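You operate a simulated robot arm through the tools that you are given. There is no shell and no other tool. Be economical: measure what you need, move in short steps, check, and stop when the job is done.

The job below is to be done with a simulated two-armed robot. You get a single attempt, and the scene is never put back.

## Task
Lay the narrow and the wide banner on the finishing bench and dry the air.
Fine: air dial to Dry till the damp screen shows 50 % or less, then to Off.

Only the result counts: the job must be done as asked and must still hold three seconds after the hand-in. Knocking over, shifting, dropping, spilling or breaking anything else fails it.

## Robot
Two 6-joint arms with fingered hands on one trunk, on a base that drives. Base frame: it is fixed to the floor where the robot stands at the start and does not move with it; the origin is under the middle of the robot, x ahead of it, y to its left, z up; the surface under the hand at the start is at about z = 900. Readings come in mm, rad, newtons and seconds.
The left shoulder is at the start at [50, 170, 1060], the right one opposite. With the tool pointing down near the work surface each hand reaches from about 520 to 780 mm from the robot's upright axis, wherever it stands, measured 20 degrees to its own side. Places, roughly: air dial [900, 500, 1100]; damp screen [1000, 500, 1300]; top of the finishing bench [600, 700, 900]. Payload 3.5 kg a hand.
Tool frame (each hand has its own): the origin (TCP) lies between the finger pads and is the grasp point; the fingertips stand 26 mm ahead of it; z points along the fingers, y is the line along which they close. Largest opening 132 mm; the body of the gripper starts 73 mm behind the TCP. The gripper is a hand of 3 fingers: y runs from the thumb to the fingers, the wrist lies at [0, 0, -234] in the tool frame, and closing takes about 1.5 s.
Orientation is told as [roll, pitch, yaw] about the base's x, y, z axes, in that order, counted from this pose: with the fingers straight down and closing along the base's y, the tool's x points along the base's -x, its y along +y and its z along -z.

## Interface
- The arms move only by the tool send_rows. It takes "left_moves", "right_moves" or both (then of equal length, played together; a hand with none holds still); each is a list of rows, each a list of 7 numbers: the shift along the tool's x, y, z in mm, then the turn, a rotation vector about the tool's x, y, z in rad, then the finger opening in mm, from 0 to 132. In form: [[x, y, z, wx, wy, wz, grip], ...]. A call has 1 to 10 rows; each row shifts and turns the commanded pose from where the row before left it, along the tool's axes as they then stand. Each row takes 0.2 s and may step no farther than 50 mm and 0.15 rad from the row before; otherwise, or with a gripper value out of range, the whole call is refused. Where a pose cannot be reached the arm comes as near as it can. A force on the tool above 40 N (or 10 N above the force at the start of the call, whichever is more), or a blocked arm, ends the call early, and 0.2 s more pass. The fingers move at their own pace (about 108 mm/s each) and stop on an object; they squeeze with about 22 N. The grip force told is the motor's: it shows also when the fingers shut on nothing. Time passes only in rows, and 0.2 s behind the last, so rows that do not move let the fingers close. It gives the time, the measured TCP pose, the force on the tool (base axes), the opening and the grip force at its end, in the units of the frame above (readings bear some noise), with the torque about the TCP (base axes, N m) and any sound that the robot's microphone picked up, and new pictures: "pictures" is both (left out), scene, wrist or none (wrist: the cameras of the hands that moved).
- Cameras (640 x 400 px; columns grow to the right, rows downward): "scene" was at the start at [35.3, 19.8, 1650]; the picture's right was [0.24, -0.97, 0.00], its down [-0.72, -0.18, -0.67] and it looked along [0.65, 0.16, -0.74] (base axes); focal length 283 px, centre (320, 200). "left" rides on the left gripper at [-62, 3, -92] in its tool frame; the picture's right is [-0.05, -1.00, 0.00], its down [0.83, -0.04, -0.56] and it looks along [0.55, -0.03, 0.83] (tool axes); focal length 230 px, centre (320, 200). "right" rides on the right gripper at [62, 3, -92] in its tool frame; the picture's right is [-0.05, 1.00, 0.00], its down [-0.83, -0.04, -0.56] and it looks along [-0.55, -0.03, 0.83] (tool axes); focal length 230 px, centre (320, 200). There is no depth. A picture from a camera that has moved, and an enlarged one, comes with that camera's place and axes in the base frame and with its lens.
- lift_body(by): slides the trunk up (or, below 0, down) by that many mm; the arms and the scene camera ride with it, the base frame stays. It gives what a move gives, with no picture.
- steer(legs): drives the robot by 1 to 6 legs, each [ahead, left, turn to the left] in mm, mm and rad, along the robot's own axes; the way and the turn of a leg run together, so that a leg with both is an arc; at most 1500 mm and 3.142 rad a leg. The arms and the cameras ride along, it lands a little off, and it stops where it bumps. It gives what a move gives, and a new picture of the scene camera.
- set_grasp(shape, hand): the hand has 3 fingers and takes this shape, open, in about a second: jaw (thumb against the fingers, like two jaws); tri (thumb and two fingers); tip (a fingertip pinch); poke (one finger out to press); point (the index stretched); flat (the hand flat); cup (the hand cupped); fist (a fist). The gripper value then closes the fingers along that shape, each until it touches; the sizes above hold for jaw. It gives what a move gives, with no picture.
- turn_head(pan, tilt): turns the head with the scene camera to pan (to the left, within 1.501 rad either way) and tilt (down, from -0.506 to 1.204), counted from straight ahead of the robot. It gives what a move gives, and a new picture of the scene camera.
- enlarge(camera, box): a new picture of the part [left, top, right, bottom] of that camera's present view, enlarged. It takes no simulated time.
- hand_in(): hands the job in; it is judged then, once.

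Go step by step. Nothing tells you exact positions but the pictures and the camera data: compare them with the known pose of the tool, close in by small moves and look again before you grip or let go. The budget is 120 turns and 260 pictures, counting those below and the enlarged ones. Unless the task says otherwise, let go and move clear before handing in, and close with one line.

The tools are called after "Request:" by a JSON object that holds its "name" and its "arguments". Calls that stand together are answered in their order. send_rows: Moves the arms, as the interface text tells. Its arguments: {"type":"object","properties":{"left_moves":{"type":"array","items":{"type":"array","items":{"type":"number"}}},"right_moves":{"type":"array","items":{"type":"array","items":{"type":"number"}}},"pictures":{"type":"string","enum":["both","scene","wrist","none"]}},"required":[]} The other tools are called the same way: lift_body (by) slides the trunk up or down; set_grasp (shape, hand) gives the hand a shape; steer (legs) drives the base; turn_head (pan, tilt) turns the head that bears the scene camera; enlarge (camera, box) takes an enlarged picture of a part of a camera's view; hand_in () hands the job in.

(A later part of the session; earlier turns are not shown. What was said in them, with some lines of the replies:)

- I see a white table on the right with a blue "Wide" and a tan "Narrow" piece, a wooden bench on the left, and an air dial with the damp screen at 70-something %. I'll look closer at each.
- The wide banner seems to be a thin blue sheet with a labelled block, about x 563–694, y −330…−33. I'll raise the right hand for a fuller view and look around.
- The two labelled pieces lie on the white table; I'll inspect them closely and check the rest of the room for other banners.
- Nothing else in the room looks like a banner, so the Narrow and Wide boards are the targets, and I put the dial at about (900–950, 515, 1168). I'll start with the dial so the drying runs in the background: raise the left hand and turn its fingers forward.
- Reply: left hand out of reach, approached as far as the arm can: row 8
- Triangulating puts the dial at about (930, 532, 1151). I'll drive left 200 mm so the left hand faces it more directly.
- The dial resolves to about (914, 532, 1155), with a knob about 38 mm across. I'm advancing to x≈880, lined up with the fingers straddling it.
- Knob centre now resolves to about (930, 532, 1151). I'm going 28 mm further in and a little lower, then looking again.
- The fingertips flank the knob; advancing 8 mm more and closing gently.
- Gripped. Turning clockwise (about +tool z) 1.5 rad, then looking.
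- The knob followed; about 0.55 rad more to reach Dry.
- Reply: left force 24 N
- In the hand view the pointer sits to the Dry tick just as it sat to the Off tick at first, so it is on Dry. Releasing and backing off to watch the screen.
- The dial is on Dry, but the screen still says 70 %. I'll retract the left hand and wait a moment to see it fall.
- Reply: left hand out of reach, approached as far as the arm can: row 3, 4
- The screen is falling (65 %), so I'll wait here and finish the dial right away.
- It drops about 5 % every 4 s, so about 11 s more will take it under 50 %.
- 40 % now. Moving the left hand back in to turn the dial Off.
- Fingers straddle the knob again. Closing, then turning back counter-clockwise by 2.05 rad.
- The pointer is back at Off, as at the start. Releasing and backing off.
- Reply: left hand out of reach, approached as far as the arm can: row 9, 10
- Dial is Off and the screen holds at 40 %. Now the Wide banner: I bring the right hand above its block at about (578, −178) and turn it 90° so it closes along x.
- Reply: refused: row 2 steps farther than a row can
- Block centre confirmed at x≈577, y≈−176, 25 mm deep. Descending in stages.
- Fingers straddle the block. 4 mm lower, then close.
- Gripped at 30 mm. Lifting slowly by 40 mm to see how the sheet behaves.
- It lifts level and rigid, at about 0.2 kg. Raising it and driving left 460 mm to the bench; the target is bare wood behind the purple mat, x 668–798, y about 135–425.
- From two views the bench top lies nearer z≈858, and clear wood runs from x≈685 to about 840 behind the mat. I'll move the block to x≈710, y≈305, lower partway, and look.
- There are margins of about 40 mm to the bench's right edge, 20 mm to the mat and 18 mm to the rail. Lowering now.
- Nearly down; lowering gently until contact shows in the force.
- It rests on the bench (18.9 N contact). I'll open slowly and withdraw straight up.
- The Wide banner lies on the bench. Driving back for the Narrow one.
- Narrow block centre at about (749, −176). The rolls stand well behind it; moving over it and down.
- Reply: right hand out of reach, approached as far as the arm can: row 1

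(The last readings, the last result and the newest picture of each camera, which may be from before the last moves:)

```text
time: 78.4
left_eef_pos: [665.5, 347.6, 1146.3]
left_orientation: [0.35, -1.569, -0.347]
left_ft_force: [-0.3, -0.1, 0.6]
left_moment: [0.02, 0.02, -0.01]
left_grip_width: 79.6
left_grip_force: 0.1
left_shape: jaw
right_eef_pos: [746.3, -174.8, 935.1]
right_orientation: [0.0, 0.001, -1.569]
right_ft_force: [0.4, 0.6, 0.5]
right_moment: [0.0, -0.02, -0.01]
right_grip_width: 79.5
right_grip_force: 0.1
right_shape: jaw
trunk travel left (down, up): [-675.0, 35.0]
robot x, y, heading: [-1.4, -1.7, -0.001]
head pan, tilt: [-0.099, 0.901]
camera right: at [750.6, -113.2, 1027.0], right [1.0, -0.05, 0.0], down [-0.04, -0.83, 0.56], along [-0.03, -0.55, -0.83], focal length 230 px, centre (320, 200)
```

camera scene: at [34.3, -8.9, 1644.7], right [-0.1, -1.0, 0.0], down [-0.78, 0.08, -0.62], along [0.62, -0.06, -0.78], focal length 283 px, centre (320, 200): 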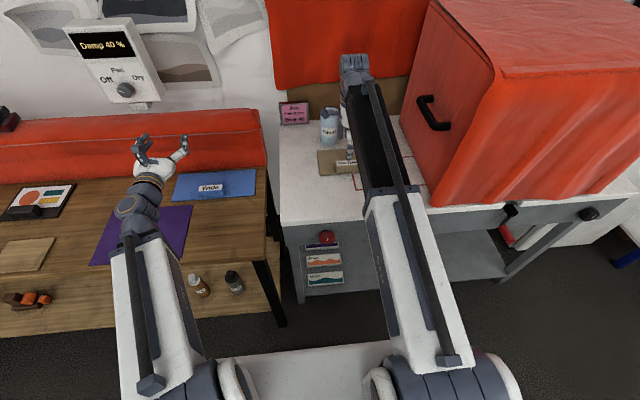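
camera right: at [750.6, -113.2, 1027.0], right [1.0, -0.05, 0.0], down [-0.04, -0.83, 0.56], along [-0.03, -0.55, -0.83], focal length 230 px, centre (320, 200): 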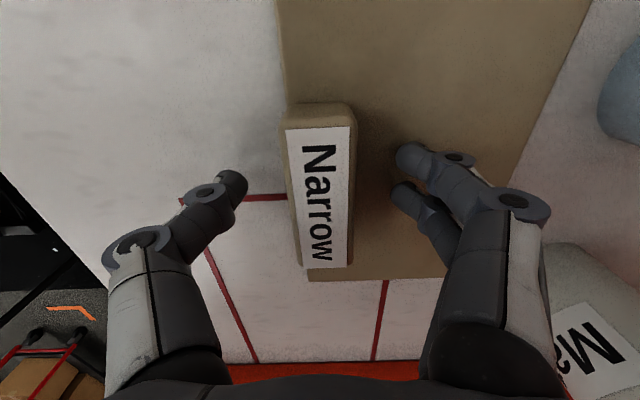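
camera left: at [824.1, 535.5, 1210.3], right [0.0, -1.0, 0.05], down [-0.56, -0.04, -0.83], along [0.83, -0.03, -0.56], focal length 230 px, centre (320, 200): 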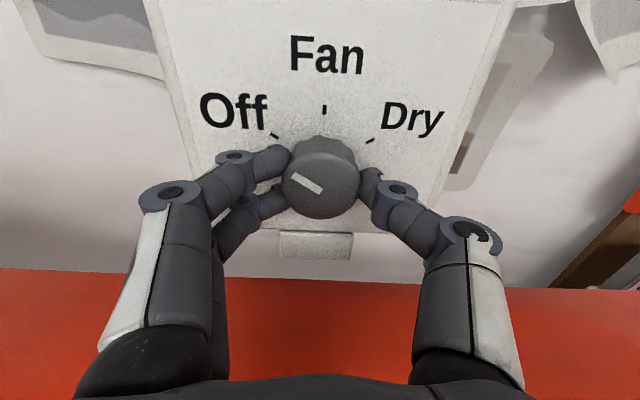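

Well centred on the block. Closing.

Request:
{"name": "send_rows", "arguments": {"right_moves": [[0, 0, 3, 0, 0, 0, 70], [0, 0, 0, 0, 0, 0, 40], [0, 0, 0, 0, 0, 0, 15], [0, 0, 0, 0, 0, 0, 10], [0, 0, 0, 0, 0, 0, 10], [0, 0, 0, 0, 0, 0, 10]], "pictures": "none"}}

Request:
{"name": "send_rows", "arguments": {"right_moves": [[0, 0, -8, 0, 0, 0, 10], [0, -5, -10, 0, 0, 0, 10], [0, -5, -10, 0, 0, 0, 10], [0, -5, -12, 0, 0, 0, 10], [0, 0, 0, 0, 0, 0, 10], [0, 0, 0, 0, 0, 0, 10]], "pictures": "both"}}

```text
time: 79.8
left_eef_pos: [664.8, 349.3, 1145.8]
left_orientation: [0.482, -1.571, -0.481]
left_ft_force: [-0.1, 0.7, 0.8]
left_moment: [0.02, 0.01, -0.02]
left_grip_width: 79.3
left_grip_force: 0.1
left_shape: jaw
right_eef_pos: [746.4, -175.1, 934.0]
right_orientation: [0.004, 0.0, -1.57]
right_ft_force: [2.8, 0.8, 7.7]
right_moment: [-0.02, -0.27, -0.02]
right_grip_width: 28.0
right_grip_force: 22.3
right_shape: jaw
trunk travel left (down, up): [-675.0, 35.0]
robot x, y, heading: [-0.8, -3.5, 0.001]
head pan, tilt: [-0.099, 0.901]
```

```text
time: 81.2
left_eef_pos: [666.8, 348.3, 1144.3]
left_orientation: [0.315, -1.572, -0.314]
left_ft_force: [-0.6, -0.5, -0.8]
left_moment: [0.03, 0.0, -0.02]
left_grip_width: 79.6
left_grip_force: 0.1
left_shape: jaw
right_eef_pos: [734.6, -175.8, 973.4]
right_orientation: [0.0, -0.001, -1.569]
right_ft_force: [0.0, -0.8, -1.0]
right_moment: [-0.02, 0.05, 0.02]
right_grip_width: 27.7
right_grip_force: 22.7
right_shape: jaw
trunk travel left (down, up): [-675.0, 35.0]
robot x, y, heading: [-0.3, -5.3, 0.003]
head pan, tilt: [-0.099, 0.901]
camera scene: at [34.4, -7.8, 1644.7], right [-0.1, -1.0, 0.0], down [-0.78, 0.08, -0.62], along [0.62, -0.06, -0.78], focal length 283 px, centre (320, 200)
camera right: at [738.8, -113.5, 1063.9], right [1.0, -0.05, 0.0], down [-0.04, -0.83, 0.56], along [-0.03, -0.55, -0.83], focal length 230 px, centre (320, 200)
```

scene: 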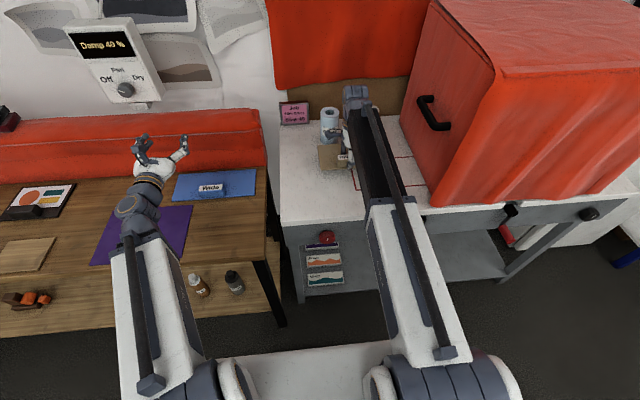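
right: 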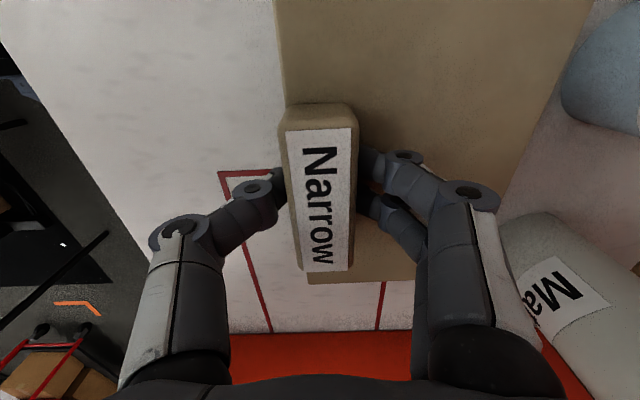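

Lifted level. Pulling it back to x≈535, raising, then driving left 419 mm to the clear wood right of the mat.

Request:
{"name": "send_rows", "arguments": {"right_moves": [[0, -30, -20, 0, 0, 0, 10], [0, -40, -20, 0, 0, 0, 10], [0, -40, -20, 0, 0, 0, 10], [0, -40, -20, 0, 0, 0, 10], [0, -40, -10, 0, 0, 0, 10], [0, -10, 0, 0, 0, 0, 10], [0, 0, 0, 0, 0, 0, 10]], "pictures": "none"}}

Request:
{"name": "steer", "arguments": {"legs": [[0, 210, 0], [0, 209, 0]]}}

Request:
{"name": "send_rows", "arguments": {"right_moves": [[0, 0, 30, 0, 0, 0, 10], [0, 0, 30, 0, 0, 0, 10], [0, 0, 30, 0, 0, 0, 10], [0, 0, 0, 0, 0, 0, 10]], "pictures": "both"}}

```text
time: 82.8
left_eef_pos: [665.6, 349.6, 1146.0]
left_orientation: [0.33, -1.571, -0.332]
left_ft_force: [-0.2, -0.9, 0.4]
left_moment: [0.02, 0.04, 0.06]
left_grip_width: 79.6
left_grip_force: 0.1
left_shape: jaw
right_eef_pos: [534.0, -177.5, 1064.1]
right_orientation: [0.001, -0.001, -1.569]
right_ft_force: [0.4, 0.2, -1.7]
right_moment: [0.0, 0.01, 0.02]
right_grip_width: 27.6
right_grip_force: 22.7
right_shape: jaw
trunk travel left (down, up): [-675.0, 35.0]
robot x, y, heading: [2.4, 0.1, -0.0]
head pan, tilt: [-0.099, 0.901]
```

```text
time: 85.7
left_eef_pos: [663.9, 768.9, 1146.0]
left_orientation: [-0.741, -1.573, 0.747]
left_ft_force: [0.7, -0.2, -0.5]
left_moment: [0.04, 0.0, -0.03]
left_grip_width: 79.3
left_grip_force: 0.0
left_shape: jaw
right_eef_pos: [534.7, 243.5, 1063.9]
right_orientation: [-0.001, -0.003, -1.567]
right_ft_force: [0.1, -0.6, -1.2]
right_moment: [-0.03, 0.07, -0.03]
right_grip_width: 27.4
right_grip_force: 22.3
right_shape: jaw
trunk travel left (down, up): [-675.0, 35.0]
robot x, y, heading: [-2.2, 416.4, 0.001]
head pan, tilt: [-0.099, 0.901]
camera scene: at [33.5, 411.8, 1644.7], right [-0.1, -1.0, 0.0], down [-0.78, 0.07, -0.62], along [0.62, -0.06, -0.78], focal length 283 px, centre (320, 200)
```

scene: 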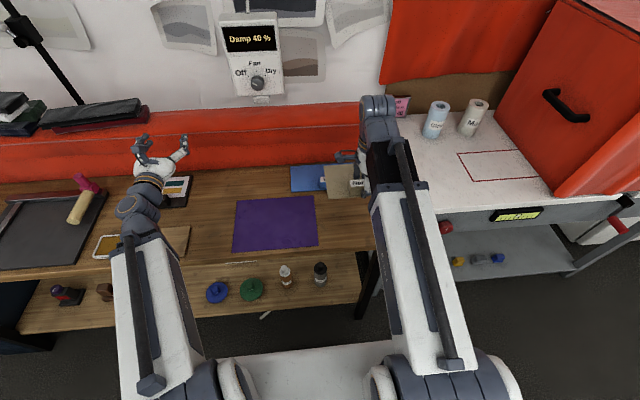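

```text
time: 86.7
left_eef_pos: [663.9, 767.9, 1145.7]
left_orientation: [0.27, -1.57, -0.267]
left_ft_force: [-0.3, -0.1, 0.1]
left_moment: [-0.01, 0.0, 0.01]
left_grip_width: 79.4
left_grip_force: 0.1
left_shape: jaw
right_eef_pos: [534.4, 242.7, 973.0]
right_orientation: [0.0, 0.0, -1.567]
right_ft_force: [0.0, -0.2, -1.8]
right_moment: [-0.02, 0.02, -0.02]
right_grip_width: 27.6
right_grip_force: 21.6
right_shape: jaw
trunk travel left (down, up): [-675.0, 35.0]
robot x, y, heading: [-2.0, 415.0, 0.0]
head pan, tilt: [-0.099, 0.901]
camera scene: at [33.5, 410.6, 1644.7], right [-0.1, -1.0, 0.0], down [-0.78, 0.08, -0.62], along [0.62, -0.06, -0.78], focal length 283 px, centre (320, 200)
camera right: at [537.7, 305.0, 1064.1], right [1.0, -0.05, 0.0], down [-0.04, -0.83, 0.56], along [-0.03, -0.55, -0.83], focal length 230 px, centre (320, 200)
```

scene: 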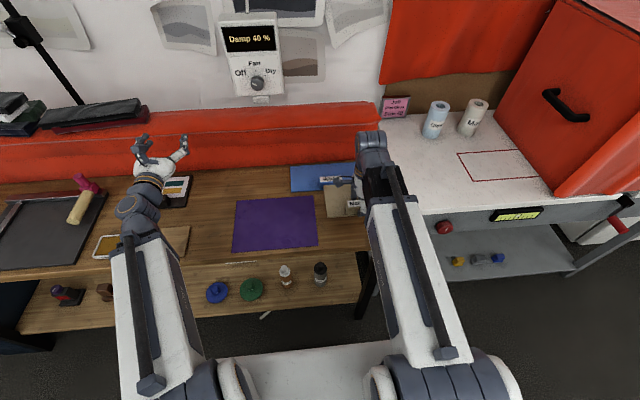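
right: 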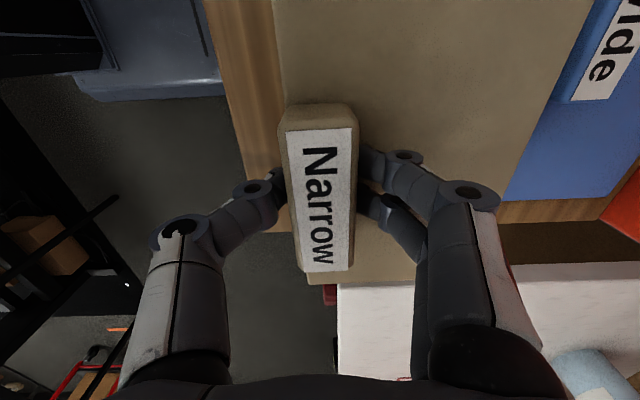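

Shifting 8 mm left to centre it between the mat (y≈370) and the bench edge (y≈125), then lowering.

Request:
{"name": "send_rows", "arguments": {"right_moves": [[8, 0, 20, 0, 0, 0, 10], [0, 0, 25, 0, 0, 0, 10], [0, 0, 15, 0, 0, 0, 10], [0, 0, 10, 0, 0, 0, 10], [0, 0, 3, 0, 0, 0, 10], [0, 0, 0, 0, 0, 0, 10]], "pictures": "both"}}

Request:
{"name": "enlarge", "arguments": {"camera": "scene", "box": [260, 130, 420, 270]}}

```text
time: 88.1
left_eef_pos: [664.3, 767.8, 1146.3]
left_orientation: [0.27, -1.571, -0.268]
left_ft_force: [0.8, -0.3, -0.2]
left_moment: [-0.01, 0.03, 0.0]
left_grip_width: 79.9
left_grip_force: 0.1
left_shape: jaw
right_eef_pos: [534.0, 250.6, 899.6]
right_orientation: [-0.001, -0.002, -1.57]
right_ft_force: [-0.7, 0.6, -1.5]
right_moment: [-0.03, 0.06, -0.01]
right_grip_width: 27.2
right_grip_force: 21.9
right_shape: jaw
trunk travel left (down, up): [-675.0, 35.0]
robot x, y, heading: [1.3, 417.2, 0.003]
head pan, tilt: [-0.099, 0.901]
camera scene: at [33.5, 410.6, 1644.7], right [-0.1, -1.0, 0.0], down [-0.78, 0.08, -0.62], along [0.62, -0.06, -0.78], focal length 283 px, centre (320, 200)
camera right: at [537.9, 312.8, 991.1], right [1.0, -0.05, 0.0], down [-0.04, -0.83, 0.56], along [-0.03, -0.55, -0.83], focal length 230 px, centre (320, 200)
```

scene: 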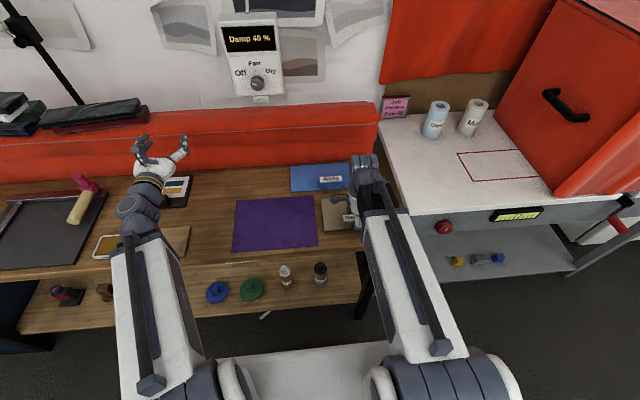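
right: 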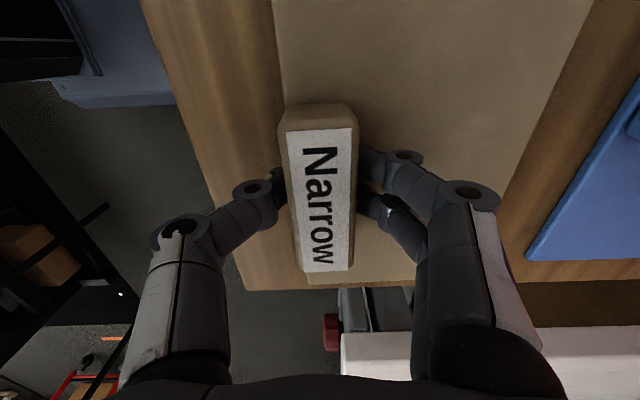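

```text
2.86 times, centred on (340, 200) of scene
camera zoom: at [33.5, 410.6, 1644.7], right [-0.1, -1.0, 0.0], down [-0.78, 0.08, -0.62], along [0.62, -0.06, -0.78], focal length 808 px, centre (263, 200)
```

zoom: 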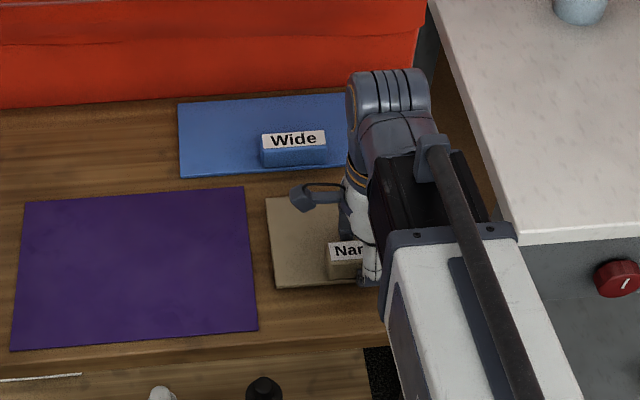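

Margins look fine on all sides. Lowering to contact.

Request:
{"name": "send_rows", "arguments": {"right_moves": [[0, 0, 3, 0, 0, 0, 10], [0, 0, 2, 0, 0, 0, 10], [0, 0, 2, 0, 0, 0, 10], [0, 0, 0, 0, 0, 0, 10]], "pictures": "none"}}

```text
time: 89.1
left_eef_pos: [664.3, 767.1, 1146.8]
left_orientation: [0.315, -1.57, -0.311]
left_ft_force: [0.4, -0.1, -0.4]
left_moment: [-0.03, 0.02, 0.01]
left_grip_width: 79.4
left_grip_force: 0.0
left_shape: jaw
right_eef_pos: [533.9, 250.5, 894.1]
right_orientation: [0.0, 0.0, -1.567]
right_ft_force: [-0.1, 0.2, 0.6]
right_moment: [0.0, -0.16, -0.03]
right_grip_width: 27.6
right_grip_force: 22.2
right_shape: jaw
trunk travel left (down, up): [-675.0, 35.0]
robot x, y, heading: [1.1, 413.5, 0.004]
head pan, tilt: [-0.099, 0.901]
```

Far edge is just touching; 2 mm more to settle it, then release.

Request:
{"name": "send_rows", "arguments": {"right_moves": [[0, 0, 1.5, 0, 0, 0, 10], [0, 0, 0, 0, 0, 0, 10]], "pictures": "none"}}

Request:
{"name": "send_rows", "arguments": {"right_moves": [[0, 0, 0, 0, 0, 0, 38], [0, 0, 0, 0, 0, 0, 55], [0, 0, 0, 0, 0, 0, 65], [0, 0, -15, 0, 0, 0, 70], [0, 0, -30, 0, 0, 0, 70], [0, 0, -45, 0, 0, 0, 80], [0, 0, -45, 0, 0, 0, 80], [0, 0, -45, 0, 0, 0, 80], [0, 0, 0, 0, 0, 0, 80]], "pictures": "both"}}

Request:
{"name": "steer", "arguments": {"legs": [[-150, 0, 0]]}}

Request:
{"name": "enlarge", "arguments": {"camera": "scene", "box": [180, 0, 440, 260]}}

```text
time: 89.7
left_eef_pos: [664.7, 768.4, 1145.4]
left_orientation: [-2.168, -1.57, 2.168]
left_ft_force: [0.7, 0.8, 0.6]
left_moment: [0.01, 0.01, -0.02]
left_grip_width: 79.9
left_grip_force: 0.1
left_shape: jaw
right_eef_pos: [532.7, 250.1, 893.0]
right_orientation: [0.004, 0.0, -1.567]
right_ft_force: [2.3, -0.4, 15.0]
right_moment: [0.01, -0.41, 0.03]
right_grip_width: 27.8
right_grip_force: 22.6
right_shape: jaw
trunk travel left (down, up): [-675.0, 35.0]
robot x, y, heading: [1.4, 417.0, -0.003]
head pan, tilt: [-0.099, 0.901]
```

```text
time: 91.7
left_eef_pos: [664.6, 768.6, 1144.8]
left_orientation: [0.29, -1.571, -0.286]
left_ft_force: [0.0, 0.1, -0.2]
left_moment: [0.01, 0.02, -0.01]
left_grip_width: 79.4
left_grip_force: 0.0
left_shape: jaw
right_eef_pos: [534.7, 249.9, 1071.8]
right_orientation: [0.0, -0.001, -1.567]
right_ft_force: [0.5, 1.4, -0.4]
right_moment: [0.0, 0.01, 0.0]
right_grip_width: 79.7
right_grip_force: 0.1
right_shape: jaw
trunk travel left (down, up): [-675.0, 35.0]
robot x, y, heading: [-3.1, 416.6, 0.0]
head pan, tilt: [-0.099, 0.901]
camera scene: at [33.4, 410.6, 1644.7], right [-0.1, -1.0, 0.0], down [-0.78, 0.08, -0.62], along [0.62, -0.06, -0.78], focal length 283 px, centre (320, 200)
camera right: at [537.5, 311.9, 1163.3], right [1.0, -0.05, 0.0], down [-0.04, -0.83, 0.56], along [-0.03, -0.55, -0.83], focal length 230 px, centre (320, 200)
```

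scene: 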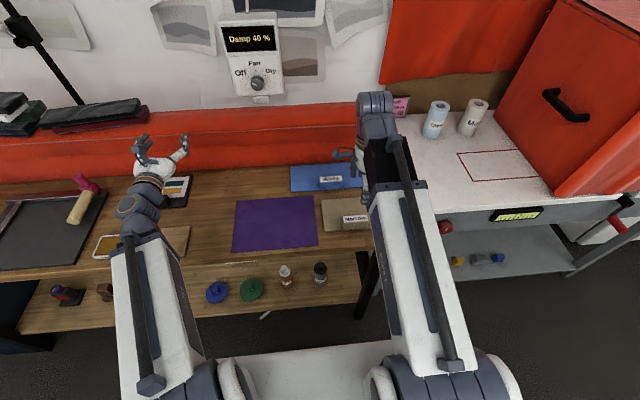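
right: 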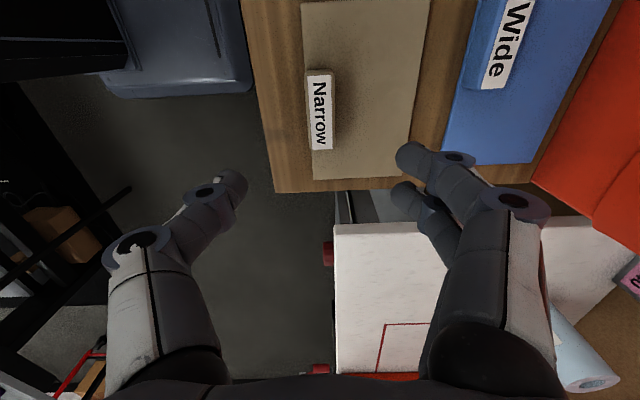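

```text
time: 93.0
left_eef_pos: [513.8, 768.3, 1147.4]
left_orientation: [2.642, -1.572, -2.639]
left_ft_force: [0.5, 0.6, 0.3]
left_moment: [-0.02, 0.05, 0.0]
left_grip_width: 79.4
left_grip_force: 0.0
left_shape: jaw
right_eef_pos: [384.2, 249.0, 1073.5]
right_orientation: [-0.001, -0.003, -1.567]
right_ft_force: [-0.8, 0.1, 0.1]
right_moment: [0.0, -0.01, 0.0]
right_grip_width: 79.4
right_grip_force: 0.1
right_shape: jaw
trunk travel left (down, up): [-675.0, 35.0]
robot x, y, heading: [-149.5, 417.9, 0.004]
head pan, tilt: [-0.099, 0.901]
camera scene: at [-117.3, 410.1, 1644.8], right [-0.1, -1.0, 0.0], down [-0.78, 0.07, -0.62], along [0.62, -0.06, -0.78], focal length 283 px, centre (320, 200)
```

scene: 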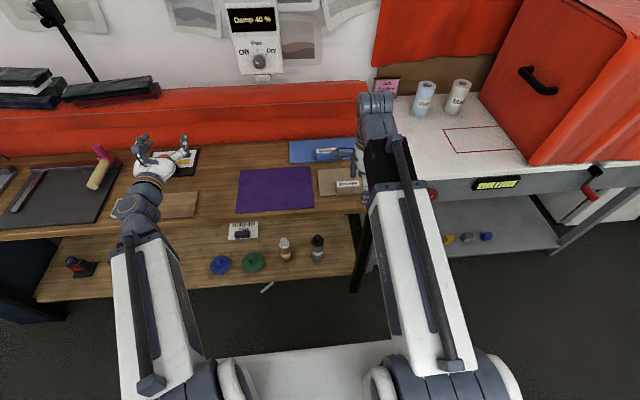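

```text
1.54 times, centred on (310, 130) of scene
camera zoom: at [-117.3, 410.1, 1644.8], right [-0.1, -1.0, 0.0], down [-0.78, 0.07, -0.62], along [0.62, -0.06, -0.78], focal length 435 px, centre (335, 308)
```

zoom: 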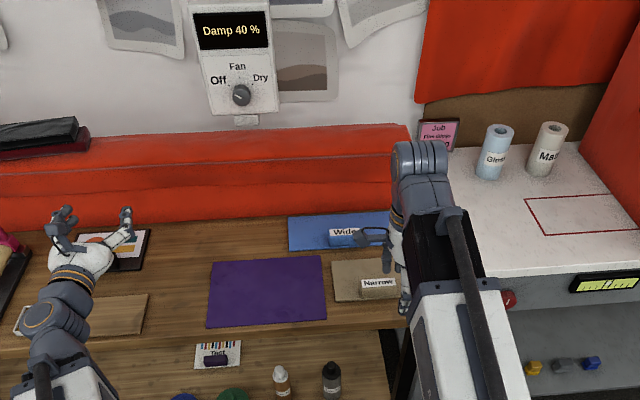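

Both banners lie flat on bare bench wood, the screen holds at 40 %, the dial is Off and both hands are clear. Handing in.

Request:
{"name": "hand_in", "arguments": {}}

```text
The job is handed in.
```

I laid the narrow and the wide banner flat on the finishing bench, dried the air from 70 % to 40 % and turned the dial back to Off; the job is handed in.
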